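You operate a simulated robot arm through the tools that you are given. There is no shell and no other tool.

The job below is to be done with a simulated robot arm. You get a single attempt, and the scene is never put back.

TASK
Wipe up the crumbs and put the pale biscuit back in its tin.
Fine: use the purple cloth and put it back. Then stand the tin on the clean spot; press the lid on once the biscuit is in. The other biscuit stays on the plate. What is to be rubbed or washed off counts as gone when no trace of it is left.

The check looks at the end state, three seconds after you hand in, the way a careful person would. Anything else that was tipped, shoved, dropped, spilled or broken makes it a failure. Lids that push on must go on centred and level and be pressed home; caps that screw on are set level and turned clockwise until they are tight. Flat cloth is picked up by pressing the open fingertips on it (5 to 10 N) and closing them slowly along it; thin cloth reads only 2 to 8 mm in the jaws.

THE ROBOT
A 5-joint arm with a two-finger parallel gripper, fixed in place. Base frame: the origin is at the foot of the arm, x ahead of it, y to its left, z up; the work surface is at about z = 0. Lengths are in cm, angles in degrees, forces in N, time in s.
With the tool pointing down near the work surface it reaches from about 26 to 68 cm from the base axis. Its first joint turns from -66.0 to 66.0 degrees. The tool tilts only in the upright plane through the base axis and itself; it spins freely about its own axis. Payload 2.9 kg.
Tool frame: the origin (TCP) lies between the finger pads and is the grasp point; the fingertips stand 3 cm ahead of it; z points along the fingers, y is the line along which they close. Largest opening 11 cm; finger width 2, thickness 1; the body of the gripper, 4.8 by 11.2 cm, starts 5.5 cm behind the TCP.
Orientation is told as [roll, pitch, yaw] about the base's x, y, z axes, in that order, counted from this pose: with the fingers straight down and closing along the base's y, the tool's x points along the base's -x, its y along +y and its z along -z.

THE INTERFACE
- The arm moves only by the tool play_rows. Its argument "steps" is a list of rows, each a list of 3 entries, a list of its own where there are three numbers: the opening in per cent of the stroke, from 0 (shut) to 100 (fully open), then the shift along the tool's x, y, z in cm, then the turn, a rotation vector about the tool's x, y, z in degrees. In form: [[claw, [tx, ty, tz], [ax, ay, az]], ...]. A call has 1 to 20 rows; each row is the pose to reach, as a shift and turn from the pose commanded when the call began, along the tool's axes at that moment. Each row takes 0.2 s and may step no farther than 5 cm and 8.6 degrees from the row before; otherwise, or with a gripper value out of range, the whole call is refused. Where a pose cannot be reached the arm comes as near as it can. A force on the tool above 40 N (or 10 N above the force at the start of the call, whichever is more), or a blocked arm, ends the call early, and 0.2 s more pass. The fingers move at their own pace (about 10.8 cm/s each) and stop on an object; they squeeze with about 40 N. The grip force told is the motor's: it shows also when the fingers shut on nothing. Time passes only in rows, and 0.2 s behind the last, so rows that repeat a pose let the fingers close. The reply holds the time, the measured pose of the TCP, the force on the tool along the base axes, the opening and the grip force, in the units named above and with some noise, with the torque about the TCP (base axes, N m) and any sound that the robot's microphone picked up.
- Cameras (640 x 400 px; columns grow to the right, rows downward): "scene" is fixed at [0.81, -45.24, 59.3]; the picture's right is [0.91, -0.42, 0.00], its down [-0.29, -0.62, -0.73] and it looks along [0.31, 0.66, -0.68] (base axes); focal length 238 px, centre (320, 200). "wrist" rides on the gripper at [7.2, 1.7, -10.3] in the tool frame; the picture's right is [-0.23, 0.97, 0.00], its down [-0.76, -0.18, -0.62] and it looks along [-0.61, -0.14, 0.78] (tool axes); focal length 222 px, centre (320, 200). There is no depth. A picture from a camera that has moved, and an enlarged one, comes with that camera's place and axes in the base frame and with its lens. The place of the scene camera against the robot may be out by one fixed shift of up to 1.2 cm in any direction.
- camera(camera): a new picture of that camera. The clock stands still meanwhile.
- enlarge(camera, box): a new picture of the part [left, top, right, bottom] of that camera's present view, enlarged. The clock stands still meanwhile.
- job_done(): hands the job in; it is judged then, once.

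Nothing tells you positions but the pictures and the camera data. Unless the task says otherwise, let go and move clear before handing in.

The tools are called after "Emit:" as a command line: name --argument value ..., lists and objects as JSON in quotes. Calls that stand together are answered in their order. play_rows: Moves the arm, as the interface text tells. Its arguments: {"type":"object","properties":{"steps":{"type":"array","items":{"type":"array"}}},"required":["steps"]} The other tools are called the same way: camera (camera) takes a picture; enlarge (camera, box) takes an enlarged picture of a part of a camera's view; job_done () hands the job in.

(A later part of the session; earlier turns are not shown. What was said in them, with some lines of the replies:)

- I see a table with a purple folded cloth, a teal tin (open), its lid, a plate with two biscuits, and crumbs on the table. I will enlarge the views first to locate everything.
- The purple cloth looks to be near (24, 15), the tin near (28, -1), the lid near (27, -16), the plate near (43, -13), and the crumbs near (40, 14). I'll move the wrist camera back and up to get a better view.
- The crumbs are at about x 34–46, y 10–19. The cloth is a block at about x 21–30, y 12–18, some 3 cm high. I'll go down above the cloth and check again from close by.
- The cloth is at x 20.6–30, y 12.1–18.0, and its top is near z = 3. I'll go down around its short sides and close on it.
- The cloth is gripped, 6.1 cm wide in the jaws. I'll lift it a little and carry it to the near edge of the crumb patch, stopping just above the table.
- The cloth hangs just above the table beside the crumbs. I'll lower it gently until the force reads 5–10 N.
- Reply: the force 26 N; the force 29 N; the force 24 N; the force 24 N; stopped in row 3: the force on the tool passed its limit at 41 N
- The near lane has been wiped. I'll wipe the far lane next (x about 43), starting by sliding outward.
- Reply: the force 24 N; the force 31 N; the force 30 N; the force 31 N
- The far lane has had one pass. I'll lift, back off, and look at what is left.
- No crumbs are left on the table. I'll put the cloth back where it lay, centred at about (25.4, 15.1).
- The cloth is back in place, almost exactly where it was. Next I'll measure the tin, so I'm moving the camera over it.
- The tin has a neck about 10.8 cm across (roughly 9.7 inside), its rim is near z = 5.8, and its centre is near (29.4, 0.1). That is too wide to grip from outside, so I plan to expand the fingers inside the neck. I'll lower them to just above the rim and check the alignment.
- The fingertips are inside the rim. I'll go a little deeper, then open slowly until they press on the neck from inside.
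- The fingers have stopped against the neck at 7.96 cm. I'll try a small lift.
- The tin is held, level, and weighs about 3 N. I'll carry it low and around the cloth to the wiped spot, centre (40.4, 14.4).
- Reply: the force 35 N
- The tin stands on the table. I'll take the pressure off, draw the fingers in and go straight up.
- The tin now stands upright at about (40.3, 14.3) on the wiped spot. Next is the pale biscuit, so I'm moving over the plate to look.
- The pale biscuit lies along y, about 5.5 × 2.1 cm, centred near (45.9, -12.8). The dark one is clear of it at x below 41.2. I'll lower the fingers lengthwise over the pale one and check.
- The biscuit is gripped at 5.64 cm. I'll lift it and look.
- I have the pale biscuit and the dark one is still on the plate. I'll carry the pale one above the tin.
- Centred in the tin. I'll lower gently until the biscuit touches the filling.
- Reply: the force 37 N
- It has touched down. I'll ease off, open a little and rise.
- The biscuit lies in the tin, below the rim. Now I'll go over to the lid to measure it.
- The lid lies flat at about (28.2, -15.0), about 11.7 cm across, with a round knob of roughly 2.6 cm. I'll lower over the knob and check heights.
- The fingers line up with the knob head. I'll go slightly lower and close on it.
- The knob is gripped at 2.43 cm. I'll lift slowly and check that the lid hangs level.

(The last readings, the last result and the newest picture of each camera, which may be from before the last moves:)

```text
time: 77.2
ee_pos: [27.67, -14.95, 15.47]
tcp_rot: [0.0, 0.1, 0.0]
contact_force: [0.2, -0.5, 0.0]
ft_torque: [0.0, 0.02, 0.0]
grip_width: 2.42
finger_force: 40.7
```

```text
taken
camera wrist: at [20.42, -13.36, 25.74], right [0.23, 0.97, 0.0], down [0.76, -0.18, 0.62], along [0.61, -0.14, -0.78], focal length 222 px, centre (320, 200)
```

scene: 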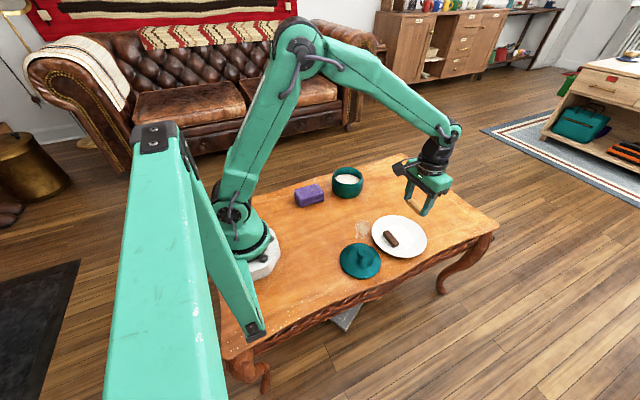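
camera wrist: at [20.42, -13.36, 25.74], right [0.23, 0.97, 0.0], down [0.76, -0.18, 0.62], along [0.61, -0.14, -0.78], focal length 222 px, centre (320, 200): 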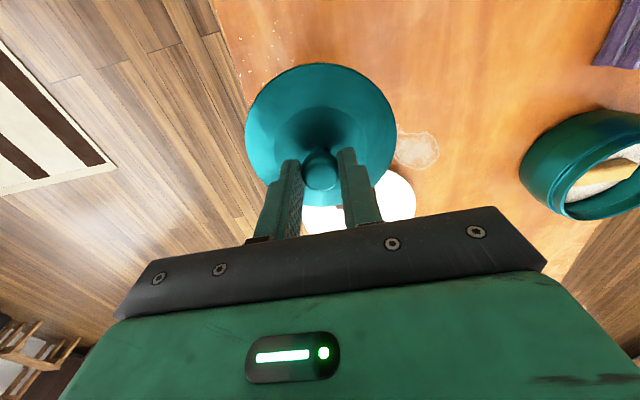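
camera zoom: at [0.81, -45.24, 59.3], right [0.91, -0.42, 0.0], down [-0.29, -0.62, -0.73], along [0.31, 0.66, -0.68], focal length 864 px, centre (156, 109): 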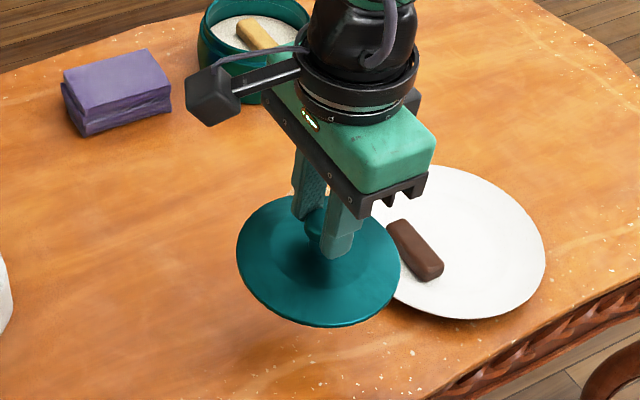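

The lid hangs level. I'll carry it over the tin, to about (40.45, 14.4), and compare centres before going down.

Emit:
play_rows --steps '[[15, [-0.5, 1, -0.5], [0, 0, 0]], [15, [-1.5, 3, -0.5], [0, 0, 0]], [15, [-2.5, 5.5, -0.5], [0, 0, 0]], [15, [-3.5, 8, -0.5], [0, 0, 0]], [15, [-4.5, 10.5, -0.5], [0, 0, 0]], [15, [-5.5, 13, -0.5], [0, 0, 0]], [15, [-6.5, 15.5, -0.5], [0, 0, 0]], [15, [-7.5, 18, -0.5], [0, 0, 0]], [15, [-8.7, 20.5, -0.5], [0, 0, 0]], [15, [-10, 23, -0.5], [0, 0, 0]], [15, [-11.2, 25.5, -0.5], [0, 0, 0]], [15, [-12.2, 27.5, -0.5], [0, 0, 0]], [15, [-12.7, 29, -0.5], [0, 0, 0]], [15, [-12.75, 29.3, -0.5], [0, 0, 0]], [15, [-12.75, 29.3, -0.5], [0, 0, 0]]]'

Emit:
camera --camera "wrist"

Emit:
enlarge --camera "scene" --box '[310, 140, 386, 205]'

```text
time: 80.5
ee_pos: [40.35, 14.38, 16.08]
tcp_rot: [0.0, 0.0, 0.0]
contact_force: [0.3, -0.2, -0.5]
ft_torque: [0.01, 0.0, 0.0]
grip_width: 2.44
finger_force: 40.7
```

```text
taken
camera wrist: at [33.01, 16.06, 26.41], right [0.23, 0.97, 0.0], down [0.76, -0.18, 0.62], along [0.61, -0.14, -0.78], focal length 222 px, centre (320, 200)
```

wrist: 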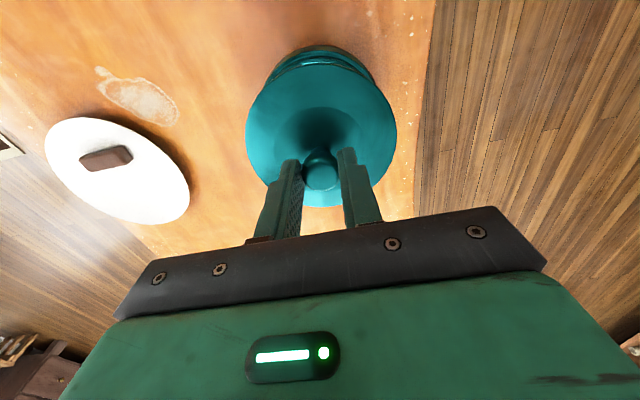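

```text
6.15 times, centred on (348, 172) of scene
camera zoom: at [0.81, -45.24, 59.3], right [0.91, -0.42, 0.0], down [-0.29, -0.62, -0.73], along [0.31, 0.66, -0.68], focal length 1462 px, centre (148, 369)
```

zoom: 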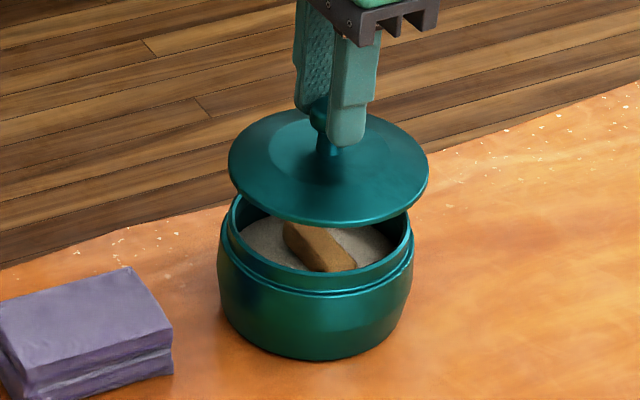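

Emit:
play_rows --steps '[[15, [0.1, 0, 1], [0, 0, 0]], [15, [0.1, 0, 1.8], [0, 0, 0]], [15, [0.1, 0, 1.8], [0, 0, 0]]]'

Emit:
enlarge --camera "wrist" --box '[220, 30, 420, 220]'

Emit:
enlarge --camera "scene" --box '[325, 155, 373, 205]'

```text
time: 81.2
ee_pos: [40.33, 14.23, 14.18]
tcp_rot: [0.0, -0.1, 0.0]
contact_force: [0.1, -0.2, 0.4]
ft_torque: [0.01, 0.0, 0.03]
grip_width: 2.45
finger_force: 40.2
```

```text
2.11 times, centred on (320, 125) of wrist
camera zoom: at [33.06, 15.93, 24.53], right [0.23, 0.97, 0.0], down [0.76, -0.18, 0.62], along [0.61, -0.14, -0.78], focal length 468 px, centre (320, 358)
```

zoom: 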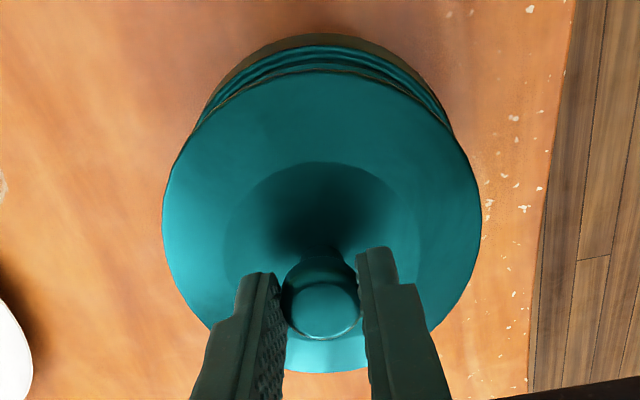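

```text
8.00 times, centred on (349, 180) of scene
camera zoom: at [0.81, -45.24, 59.3], right [0.91, -0.42, 0.0], down [-0.29, -0.62, -0.73], along [0.31, 0.66, -0.68], focal length 1900 px, centre (88, 360)
```

zoom: 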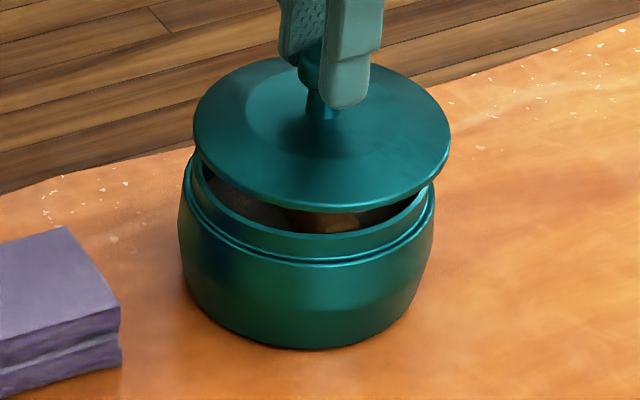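

Emit:
enlarge --camera "scene" --box '[328, 164, 348, 184]'

Emit:
enlarge --camera "scene" --box '[352, 166, 372, 186]'

```text
16.00 times, centred on (338, 174) of scene
camera zoom: at [0.81, -45.24, 59.3], right [0.91, -0.42, 0.0], down [-0.29, -0.62, -0.73], along [0.31, 0.66, -0.68], focal length 3801 px, centre (32, 616)
```

zoom: 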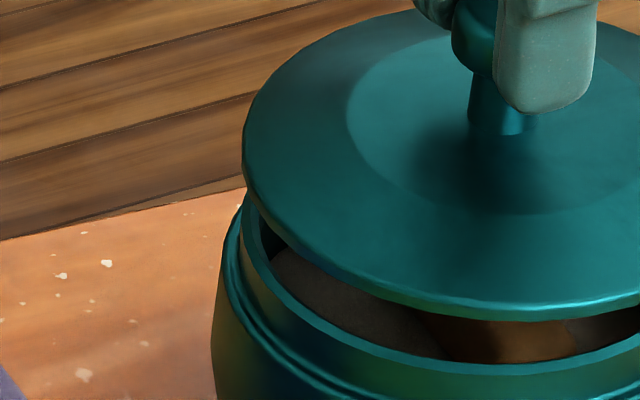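

```text
16.00 times, centred on (362, 176) of scene
camera zoom: at [0.81, -45.24, 59.3], right [0.91, -0.42, 0.0], down [-0.29, -0.62, -0.73], along [0.31, 0.66, -0.68], focal length 3801 px, centre (-352, 584)
```

zoom: 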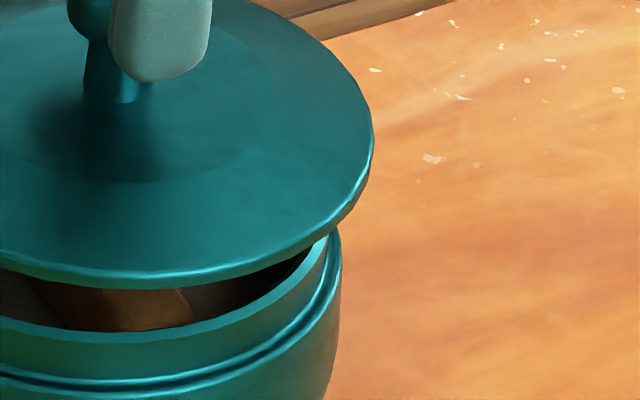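

Emit:
enlarge --camera "wrist" --box '[240, 36, 320, 136]'

Emit:
enlarge --camera "wrist" --box '[320, 36, 400, 136]'

```text
4.00 times, centred on (280, 86) of wrist
camera zoom: at [33.06, 15.93, 24.53], right [0.23, 0.97, 0.0], down [0.76, -0.18, 0.62], along [0.61, -0.14, -0.78], focal length 888 px, centre (480, 656)
```

zoom: 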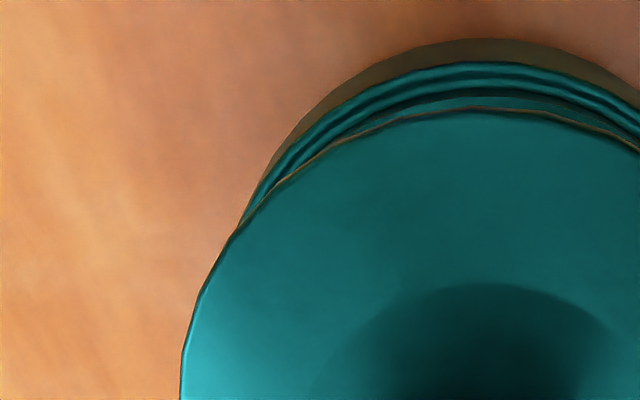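

```text
4.00 times, centred on (360, 86) of wrist
camera zoom: at [33.06, 15.93, 24.53], right [0.23, 0.97, 0.0], down [0.76, -0.18, 0.62], along [0.61, -0.14, -0.78], focal length 888 px, centre (160, 656)
```

zoom: 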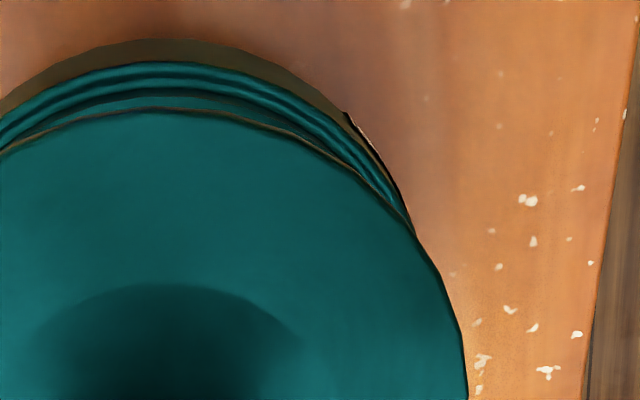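

Comparing outlines, the lid sits about 0.32 cm too far in x and 0.17 cm short in y. I'll correct that and recheck.

Emit:
play_rows --steps '[[15, [0.32, 0.17, 0.2], [0, 0, 0]], [15, [0.32, 0.17, 0.4], [0, 0, 0]], [15, [0.32, 0.17, 0.4], [0, 0, 0]]]'

Emit:
enlarge --camera "scene" --box '[328, 164, 348, 184]'

Emit:
enlarge --camera "scene" --box '[352, 166, 372, 186]'

Emit:
enlarge --camera "wrist" --box '[240, 36, 320, 136]'

Emit:
enlarge --camera "wrist" --box '[320, 36, 400, 136]'

```text
time: 82.0
ee_pos: [39.99, 14.42, 13.64]
tcp_rot: [-0.1, -0.1, 0.0]
contact_force: [-0.5, -1.1, -1.0]
ft_torque: [0.01, 0.01, 0.02]
grip_width: 2.43
finger_force: 39.7
```

```text
16.00 times, centred on (338, 174) of scene
camera zoom: at [0.81, -45.24, 59.3], right [0.91, -0.42, 0.0], down [-0.29, -0.62, -0.73], along [0.31, 0.66, -0.68], focal length 3801 px, centre (32, 616)
```

zoom: 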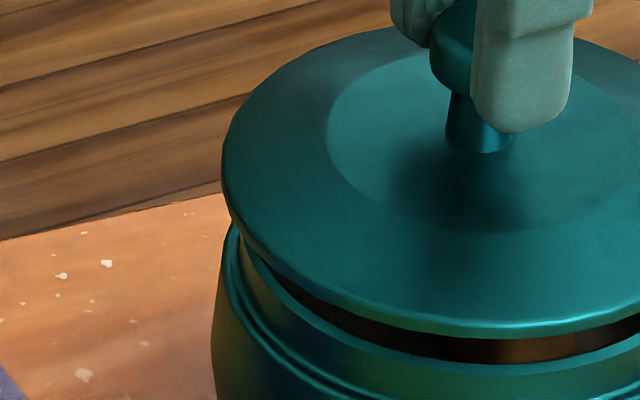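

```text
16.00 times, centred on (362, 176) of scene
camera zoom: at [0.81, -45.24, 59.3], right [0.91, -0.42, 0.0], down [-0.29, -0.62, -0.73], along [0.31, 0.66, -0.68], focal length 3801 px, centre (-352, 584)
```

zoom: 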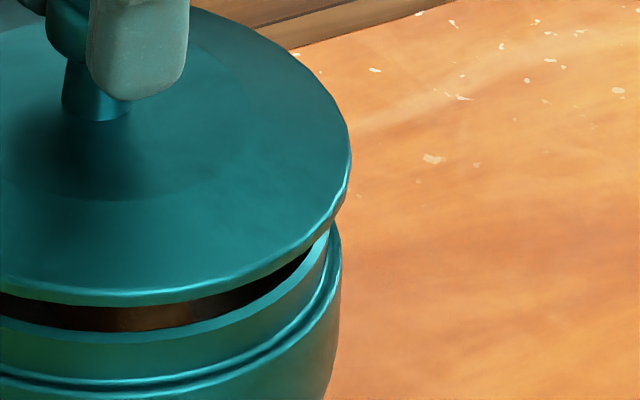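

```text
4.00 times, centred on (280, 86) of wrist
camera zoom: at [32.66, 16.12, 24.06], right [0.23, 0.97, 0.0], down [0.76, -0.18, 0.62], along [0.61, -0.14, -0.78], focal length 888 px, centre (480, 656)
```

zoom: 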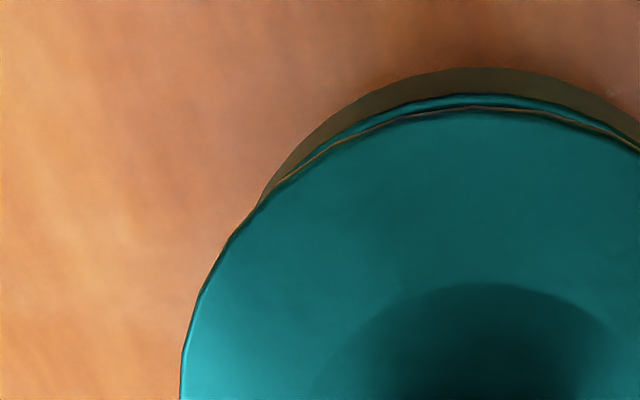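

```text
4.00 times, centred on (360, 86) of wrist
camera zoom: at [32.66, 16.12, 24.06], right [0.23, 0.97, 0.0], down [0.76, -0.18, 0.62], along [0.61, -0.14, -0.78], focal length 888 px, centre (160, 656)
```

zoom: 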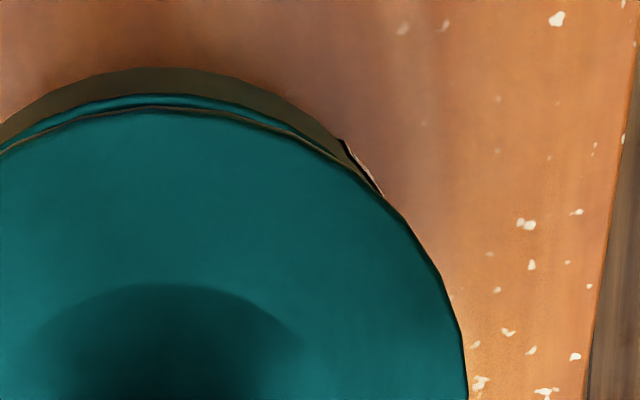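

The centres now agree within about 0.1 cm. I'll lower the lid in small steps while watching the force.

Emit:
play_rows --steps '[[15, [0, 0, 0.15], [0, 0, 0]], [15, [0, 0, 0.3], [0, 0, 0]], [15, [0, 0, 0.3], [0, 0, 0]]]'

Emit:
play_rows --steps '[[15, [0, 0, 0.15], [0, 0, 0]], [15, [0, 0, 0.3], [0, 0, 0]], [15, [0, 0, 0.3], [0, 0, 0]]]'

Emit:
enlarge --camera "scene" --box '[325, 155, 373, 205]'

```text
time: 82.8
ee_pos: [39.88, 14.49, 13.45]
tcp_rot: [-0.1, -0.1, 0.1]
contact_force: [-0.2, 0.7, -0.7]
ft_torque: [-0.03, 0.02, 0.02]
grip_width: 2.45
finger_force: 40.7
```

```text
time: 83.7
ee_pos: [39.84, 14.44, 13.1]
tcp_rot: [0.0, -0.1, 0.0]
contact_force: [-0.3, 0.4, -0.4]
ft_torque: [0.01, 0.04, -0.01]
grip_width: 2.44
finger_force: 40.3
```

```text
8.00 times, centred on (349, 180) of scene
camera zoom: at [0.81, -45.24, 59.3], right [0.91, -0.42, 0.0], down [-0.29, -0.62, -0.73], along [0.31, 0.66, -0.68], focal length 1900 px, centre (88, 360)
```

zoom: 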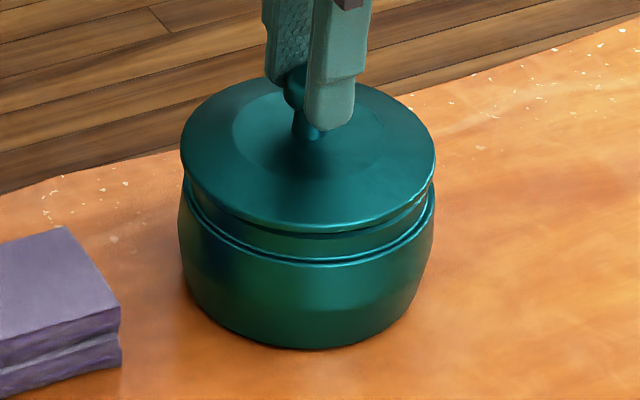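

Emit:
enlarge --camera "scene" --box '[328, 164, 348, 184]'

Emit:
enlarge --camera "scene" --box '[352, 166, 372, 186]'

Emit:
enlarge --camera "wrist" --box '[240, 36, 320, 136]'

Emit:
enlarge --camera "wrist" --box '[320, 36, 400, 136]'

```text
16.00 times, centred on (338, 174) of scene
camera zoom: at [0.81, -45.24, 59.3], right [0.91, -0.42, 0.0], down [-0.29, -0.62, -0.73], along [0.31, 0.66, -0.68], focal length 3801 px, centre (32, 616)
```

zoom: 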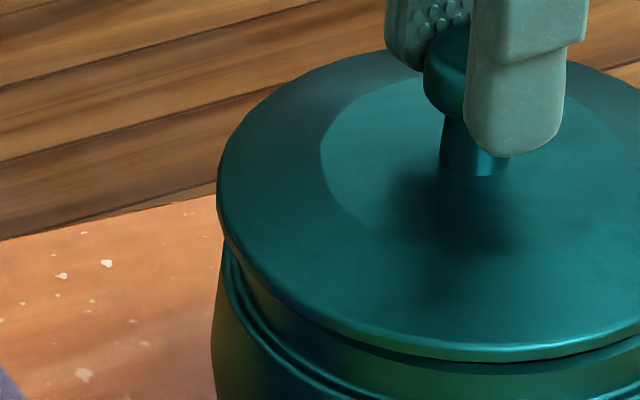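

```text
16.00 times, centred on (362, 176) of scene
camera zoom: at [0.81, -45.24, 59.3], right [0.91, -0.42, 0.0], down [-0.29, -0.62, -0.73], along [0.31, 0.66, -0.68], focal length 3801 px, centre (-352, 584)
```

zoom: 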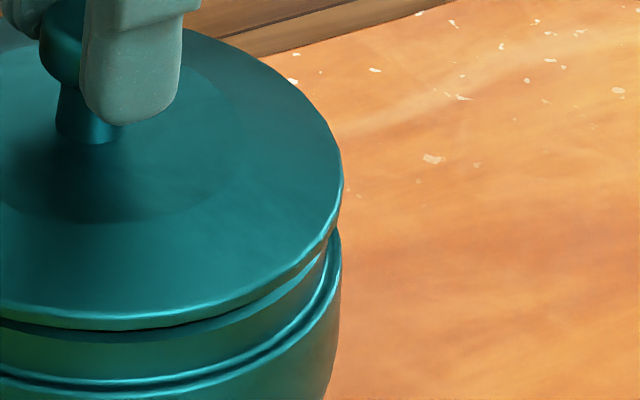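

```text
4.00 times, centred on (280, 86) of wrist
camera zoom: at [32.57, 16.16, 23.41], right [0.23, 0.97, 0.0], down [0.76, -0.18, 0.62], along [0.61, -0.14, -0.78], focal length 888 px, centre (480, 656)
```

zoom: 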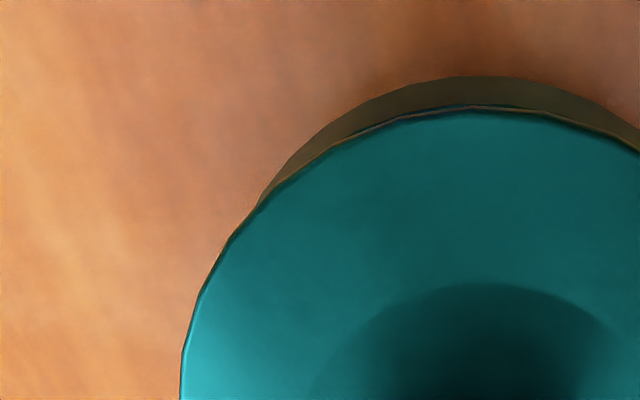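

```text
4.00 times, centred on (360, 86) of wrist
camera zoom: at [32.57, 16.16, 23.41], right [0.23, 0.97, 0.0], down [0.76, -0.18, 0.62], along [0.61, -0.14, -0.78], focal length 888 px, centre (160, 656)
```

zoom: 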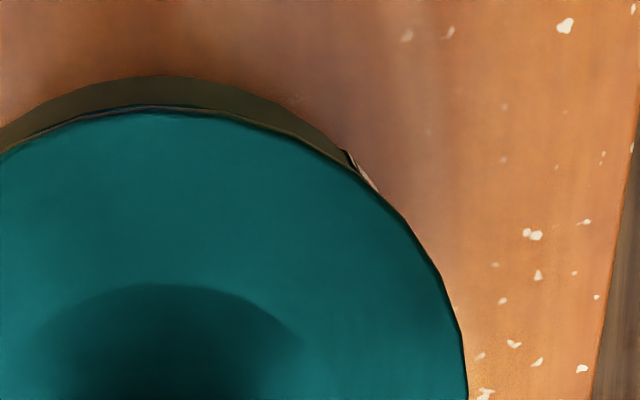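

Emit:
play_rows --steps '[[15, [-0.13, -0.06, 0], [0, 0, 0]], [15, [-0.13, -0.06, 0.15], [0, 0, 0]], [15, [-0.13, -0.06, 0.15], [0, 0, 0]]]'

Emit:
play_rows --steps '[[15, [0, 0, 0.15], [0, 0, 0]], [15, [0, 0, 0.15], [0, 0, 0]]]'

Emit:
enlarge --camera "scene" --box '[325, 155, 373, 205]'

```text
time: 84.5
ee_pos: [40.1, 14.47, 12.93]
tcp_rot: [0.0, -0.2, 0.0]
contact_force: [-0.2, -0.2, -0.5]
ft_torque: [-0.01, -0.02, 0.02]
grip_width: 2.45
finger_force: 40.1
```

```text
time: 85.0
ee_pos: [40.09, 14.49, 12.88]
tcp_rot: [0.0, -0.1, 0.0]
contact_force: [-0.5, -0.1, -0.7]
ft_torque: [0.01, 0.04, -0.01]
grip_width: 2.45
finger_force: 40.3
```

```text
8.00 times, centred on (349, 180) of scene
camera zoom: at [0.81, -45.24, 59.3], right [0.91, -0.42, 0.0], down [-0.29, -0.62, -0.73], along [0.31, 0.66, -0.68], focal length 1900 px, centre (88, 360)
```

zoom: 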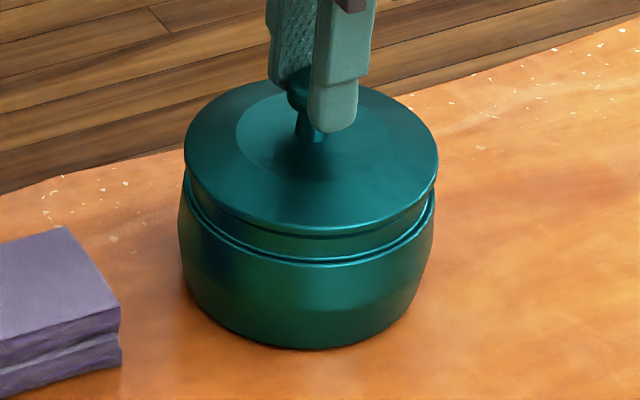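

Emit:
play_rows --steps '[[15, [0, 0, 0.15], [0, 0, 0]], [15, [0, 0, 0.15], [0, 0, 0]]]'

Emit:
play_rows --steps '[[15, [0, 0, 0.15], [0, 0, 0]], [15, [0, 0, 0.15], [0, 0, 0]]]'

Emit:
play_rows --steps '[[15, [0, 0, 0.15], [0, 0, 0]], [15, [0, 0, 0.15], [0, 0, 0]]]'

Emit:
enlarge --camera "scene" --box '[325, 155, 373, 205]'

```text
time: 85.7
ee_pos: [40.02, 14.51, 12.7]
tcp_rot: [0.0, 0.0, 0.0]
contact_force: [0.3, -0.2, 0.5]
ft_torque: [0.02, -0.05, -0.02]
grip_width: 2.45
finger_force: 40.1
```

```text
time: 86.2
ee_pos: [39.91, 14.42, 12.62]
tcp_rot: [0.1, 0.0, 0.1]
contact_force: [-0.4, -0.2, -0.5]
ft_torque: [0.01, -0.01, 0.02]
grip_width: 2.43
finger_force: 39.9
```

```text
time: 86.8
ee_pos: [40.06, 14.42, 12.46]
tcp_rot: [0.1, -0.1, 0.0]
contact_force: [-5.6, -2.7, 16.4]
ft_torque: [-0.12, 0.46, -0.01]
grip_width: 2.45
finger_force: 39.2
heard: snap
```

```text
8.00 times, centred on (349, 180) of scene
camera zoom: at [0.8, -45.24, 59.29], right [0.91, -0.42, 0.0], down [-0.29, -0.62, -0.73], along [0.31, 0.66, -0.68], focal length 1900 px, centre (88, 360)
```

zoom: 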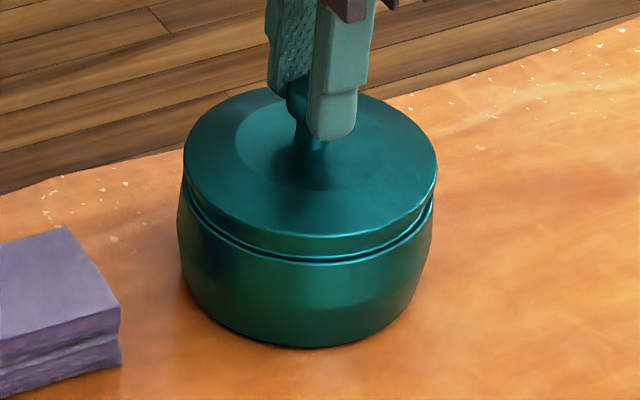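

There was a snap: the lid has engaged. I'll press slightly further to make sure it is fully home.

Emit:
play_rows --steps '[[15, [0, 0, 0.1], [0, 0, 0]], [15, [0, 0, 0.1], [0, 0, 0]]]'

Emit:
enlarge --camera "scene" --box '[325, 155, 373, 205]'

```text
time: 87.5
ee_pos: [40.18, 14.46, 12.49]
tcp_rot: [0.1, -0.2, -0.1]
contact_force: [-10.2, -10.6, 31.7]
ft_torque: [-0.32, 0.26, -0.01]
grip_width: 2.44
finger_force: 40.1
```

```text
8.00 times, centred on (349, 180) of scene
camera zoom: at [0.79, -45.25, 59.29], right [0.91, -0.42, 0.0], down [-0.29, -0.62, -0.73], along [0.31, 0.66, -0.68], focal length 1900 px, centre (88, 360)
```

zoom: 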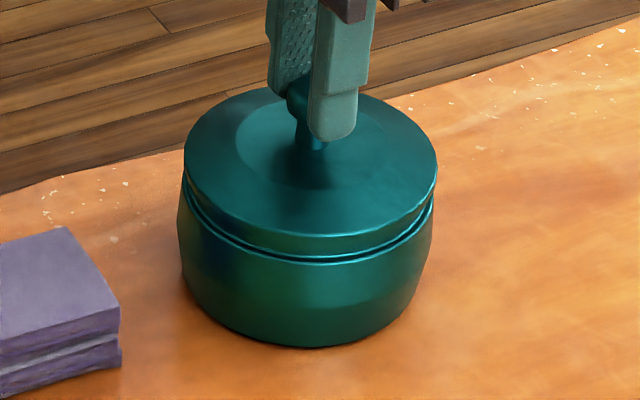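

The lid is seated and level; it does not move under 31 N. I'll ease off, let go and move clear.

Emit:
play_rows --steps '[[15, [0, 0, -0.12], [0, 0, 0]], [15, [0, 0, -0.15], [0, 0, 0]], [24, [0, 0, -0.15], [0, 0, 0]], [30, [0, 0, -0.15], [0, 0, 0]], [40, [0, 0, -0.15], [0, 0, 0]], [50, [0, 0, -0.15], [0, 0, 0]], [50, [0, 0, -0.5], [0, 0, 0]], [50, [0, 0, -2], [0, 0, 0]], [50, [0, 0, -4.5], [0, 0, 0]], [50, [0, 0, -8], [0, 0, 0]], [50, [3, -2, -12], [0, 0, 0]], [50, [6, -4, -15], [0, 0, 0]], [50, [9, -6, -18], [0, 0, 0]], [50, [9, -6, -18], [0, 0, 0]]]'

Emit:
camera --camera "wrist"

Emit:
camera --camera "scene"

Emit:
enlarge --camera "scene" --box '[285, 150, 385, 225]'

Emit:
enlarge --camera "scene" --box '[330, 195, 440, 280]'

```text
refused: row 11 steps farther than a row can; nothing moved
```

```text
taken
camera wrist: at [32.79, 16.19, 22.71], right [0.23, 0.97, 0.0], down [0.76, -0.18, 0.63], along [0.61, -0.14, -0.78], focal length 222 px, centre (320, 200)
```

wrist: 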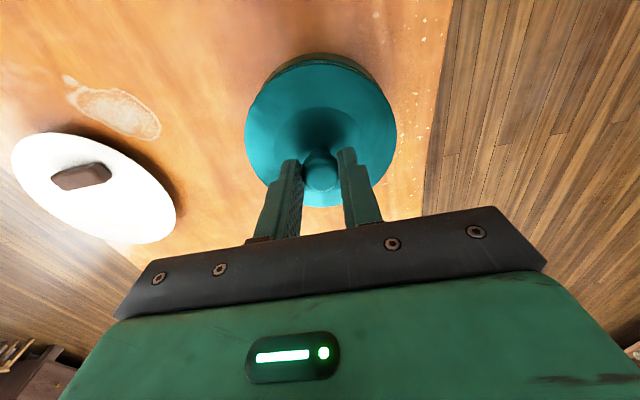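

```text
taken
```

scene: 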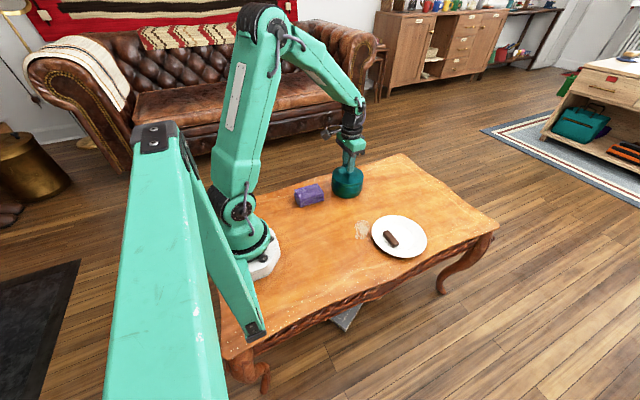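

```text
5.33 times, centred on (335, 188) of scene
camera zoom: at [0.79, -45.25, 59.29], right [0.91, -0.42, 0.0], down [-0.29, -0.62, -0.73], along [0.31, 0.66, -0.68], focal length 1267 px, centre (240, 267)
```

zoom: 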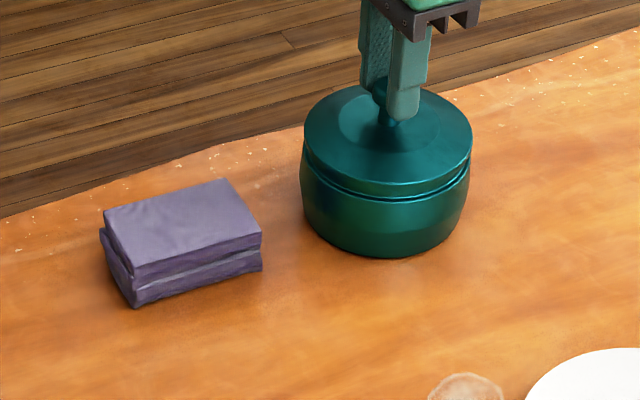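

```text
4.71 times, centred on (385, 238) of scene
camera zoom: at [0.79, -45.25, 59.29], right [0.91, -0.42, 0.0], down [-0.29, -0.62, -0.73], along [0.31, 0.66, -0.68], focal length 1118 px, centre (14, 24)
```

zoom: 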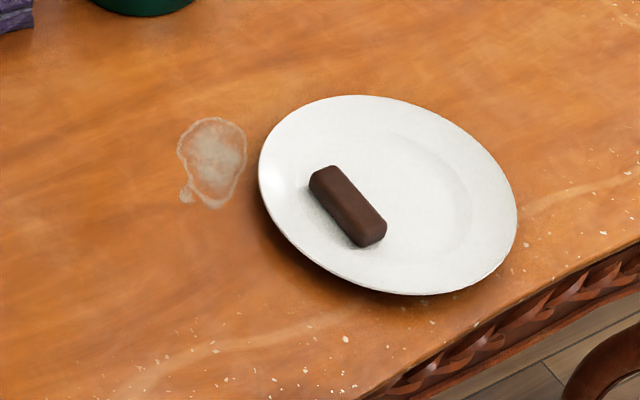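

The last call was refused because one step was too long, so nothing moved and the grip is still on. I'll repeat it with shorter steps.

Emit:
play_rows --steps '[[15, [0, 0, -0.12], [0, 0, 0]], [15, [0, 0, -0.15], [0, 0, 0]], [24, [0, 0, -0.15], [0, 0, 0]], [30, [0, 0, -0.15], [0, 0, 0]], [40, [0, 0, -0.15], [0, 0, 0]], [50, [0, 0, -0.15], [0, 0, 0]], [50, [0, 0, -0.5], [0, 0, 0]], [50, [0, 0, -2], [0, 0, 0]], [50, [0, 0, -4.5], [0, 0, 0]], [50, [0, 0, -8], [0, 0, 0]], [50, [2, -1, -11], [0, 0, 0]], [50, [4, -2, -14], [0, 0, 0]], [50, [6, -3, -17], [0, 0, 0]], [50, [8, -4, -18], [0, 0, 0]], [50, [8, -4, -18], [0, 0, 0]]]'

Emit:
camera --camera "wrist"

Emit:
enlarge --camera "wrist" --box '[240, 0, 440, 140]'

Emit:
enlarge --camera "scene" --box '[285, 150, 385, 225]'

```text
time: 90.7
ee_pos: [32.0, 10.43, 30.25]
tcp_rot: [0.0, 0.0, 0.0]
contact_force: [0.8, 0.2, -0.8]
ft_torque: [0.01, -0.01, 0.0]
grip_width: 5.49
finger_force: 0.1
```

```text
taken
camera wrist: at [24.71, 12.13, 40.6], right [0.23, 0.97, 0.0], down [0.76, -0.18, 0.62], along [0.61, -0.14, -0.78], focal length 222 px, centre (320, 200)
```

wrist: 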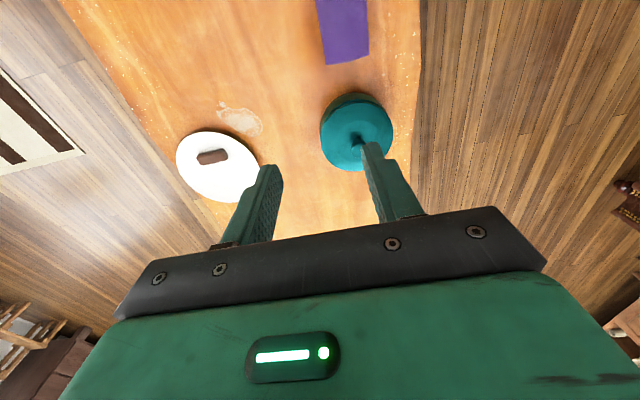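

```text
2.86 times, centred on (340, 70) of wrist
camera zoom: at [24.71, 12.13, 40.6], right [0.23, 0.97, 0.0], down [0.76, -0.18, 0.62], along [0.61, -0.14, -0.78], focal length 635 px, centre (263, 571)
```

zoom: 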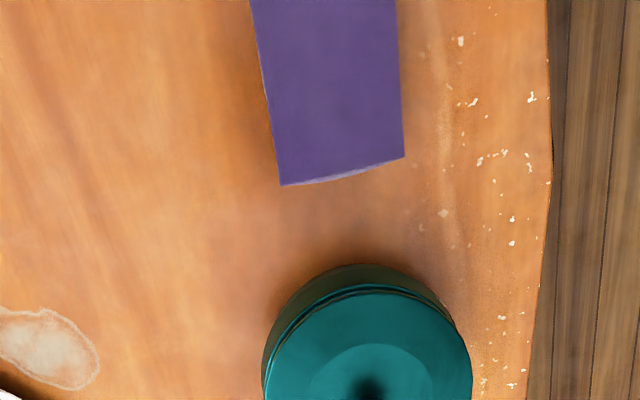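

```text
5.33 times, centred on (335, 188) of scene
camera zoom: at [0.81, -45.24, 59.3], right [0.91, -0.42, 0.0], down [-0.29, -0.62, -0.73], along [0.31, 0.66, -0.68], focal length 1267 px, centre (240, 267)
```

zoom: 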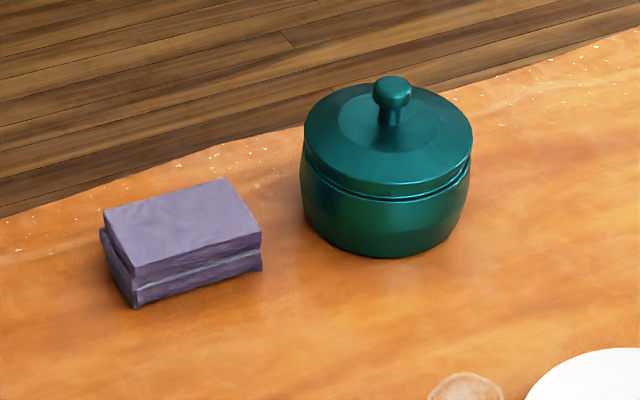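

Emit:
enlarge --camera "wrist" --box '[330, 60, 458, 180]'

Emit:
enlarge --camera "scene" --box '[345, 150, 409, 200]'

```text
3.33 times, centred on (394, 120) of wrist
camera zoom: at [24.71, 12.13, 40.6], right [0.23, 0.97, 0.0], down [0.76, -0.18, 0.62], along [0.61, -0.14, -0.78], focal length 740 px, centre (73, 467)
```

zoom: 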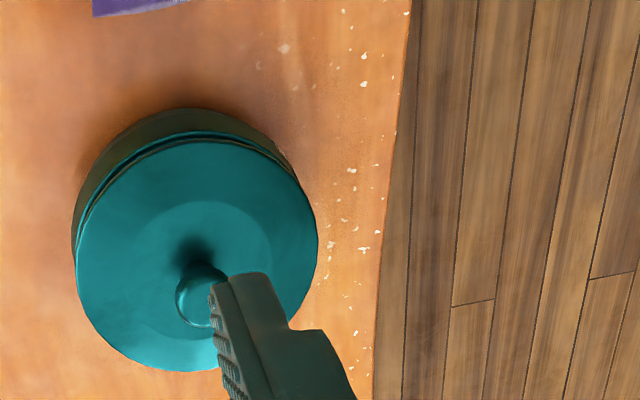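

```text
8.00 times, centred on (377, 175) of scene
camera zoom: at [0.81, -45.24, 59.3], right [0.91, -0.42, 0.0], down [-0.29, -0.62, -0.73], along [0.31, 0.66, -0.68], focal length 1900 px, centre (-136, 400)
```

zoom: 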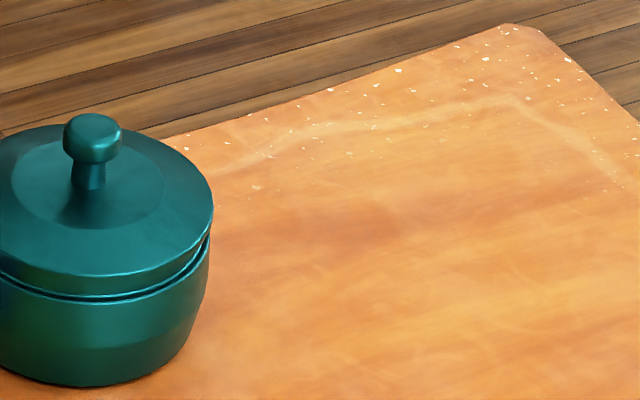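

The crumbs are gone; the pale flecks that remain along the table edge were there at the start and are part of the wood. The cloth is back in its place, the tin stands lidded on the wiped spot with the pale biscuit inside, and the dark biscuit is still on the plate. The arm is clear, so I'm handing in.

Emit:
job_done

```text
The job is handed in.
```

I finished the job and handed it in; I don't have the check's result yet.

- **Crumbs:** I wiped them up with the purple cloth, and the last pictures show none left. The pale flecks along the table edge were there at the start and look like part of the wood, so I left them. I also left the whitish mark next to the plate, which isn't crumbs.
- **Cloth:** It is back where it lay, within a few millimetres as far as I can tell from the pictures.
- **Tin:** It stands upright on the wiped spot with the pale biscuit inside.
- **Lid:** It went on level and centred to about 0.1 cm, with an audible snap. It did not move when I then pressed it with about 31 N.
- **Other biscuit:** The dark one was not touched and is still on the plate.

While setting the biscuit down in the tin I briefly pressed it with about 36 N before easing off. It looked whole in the pictures afterwards.
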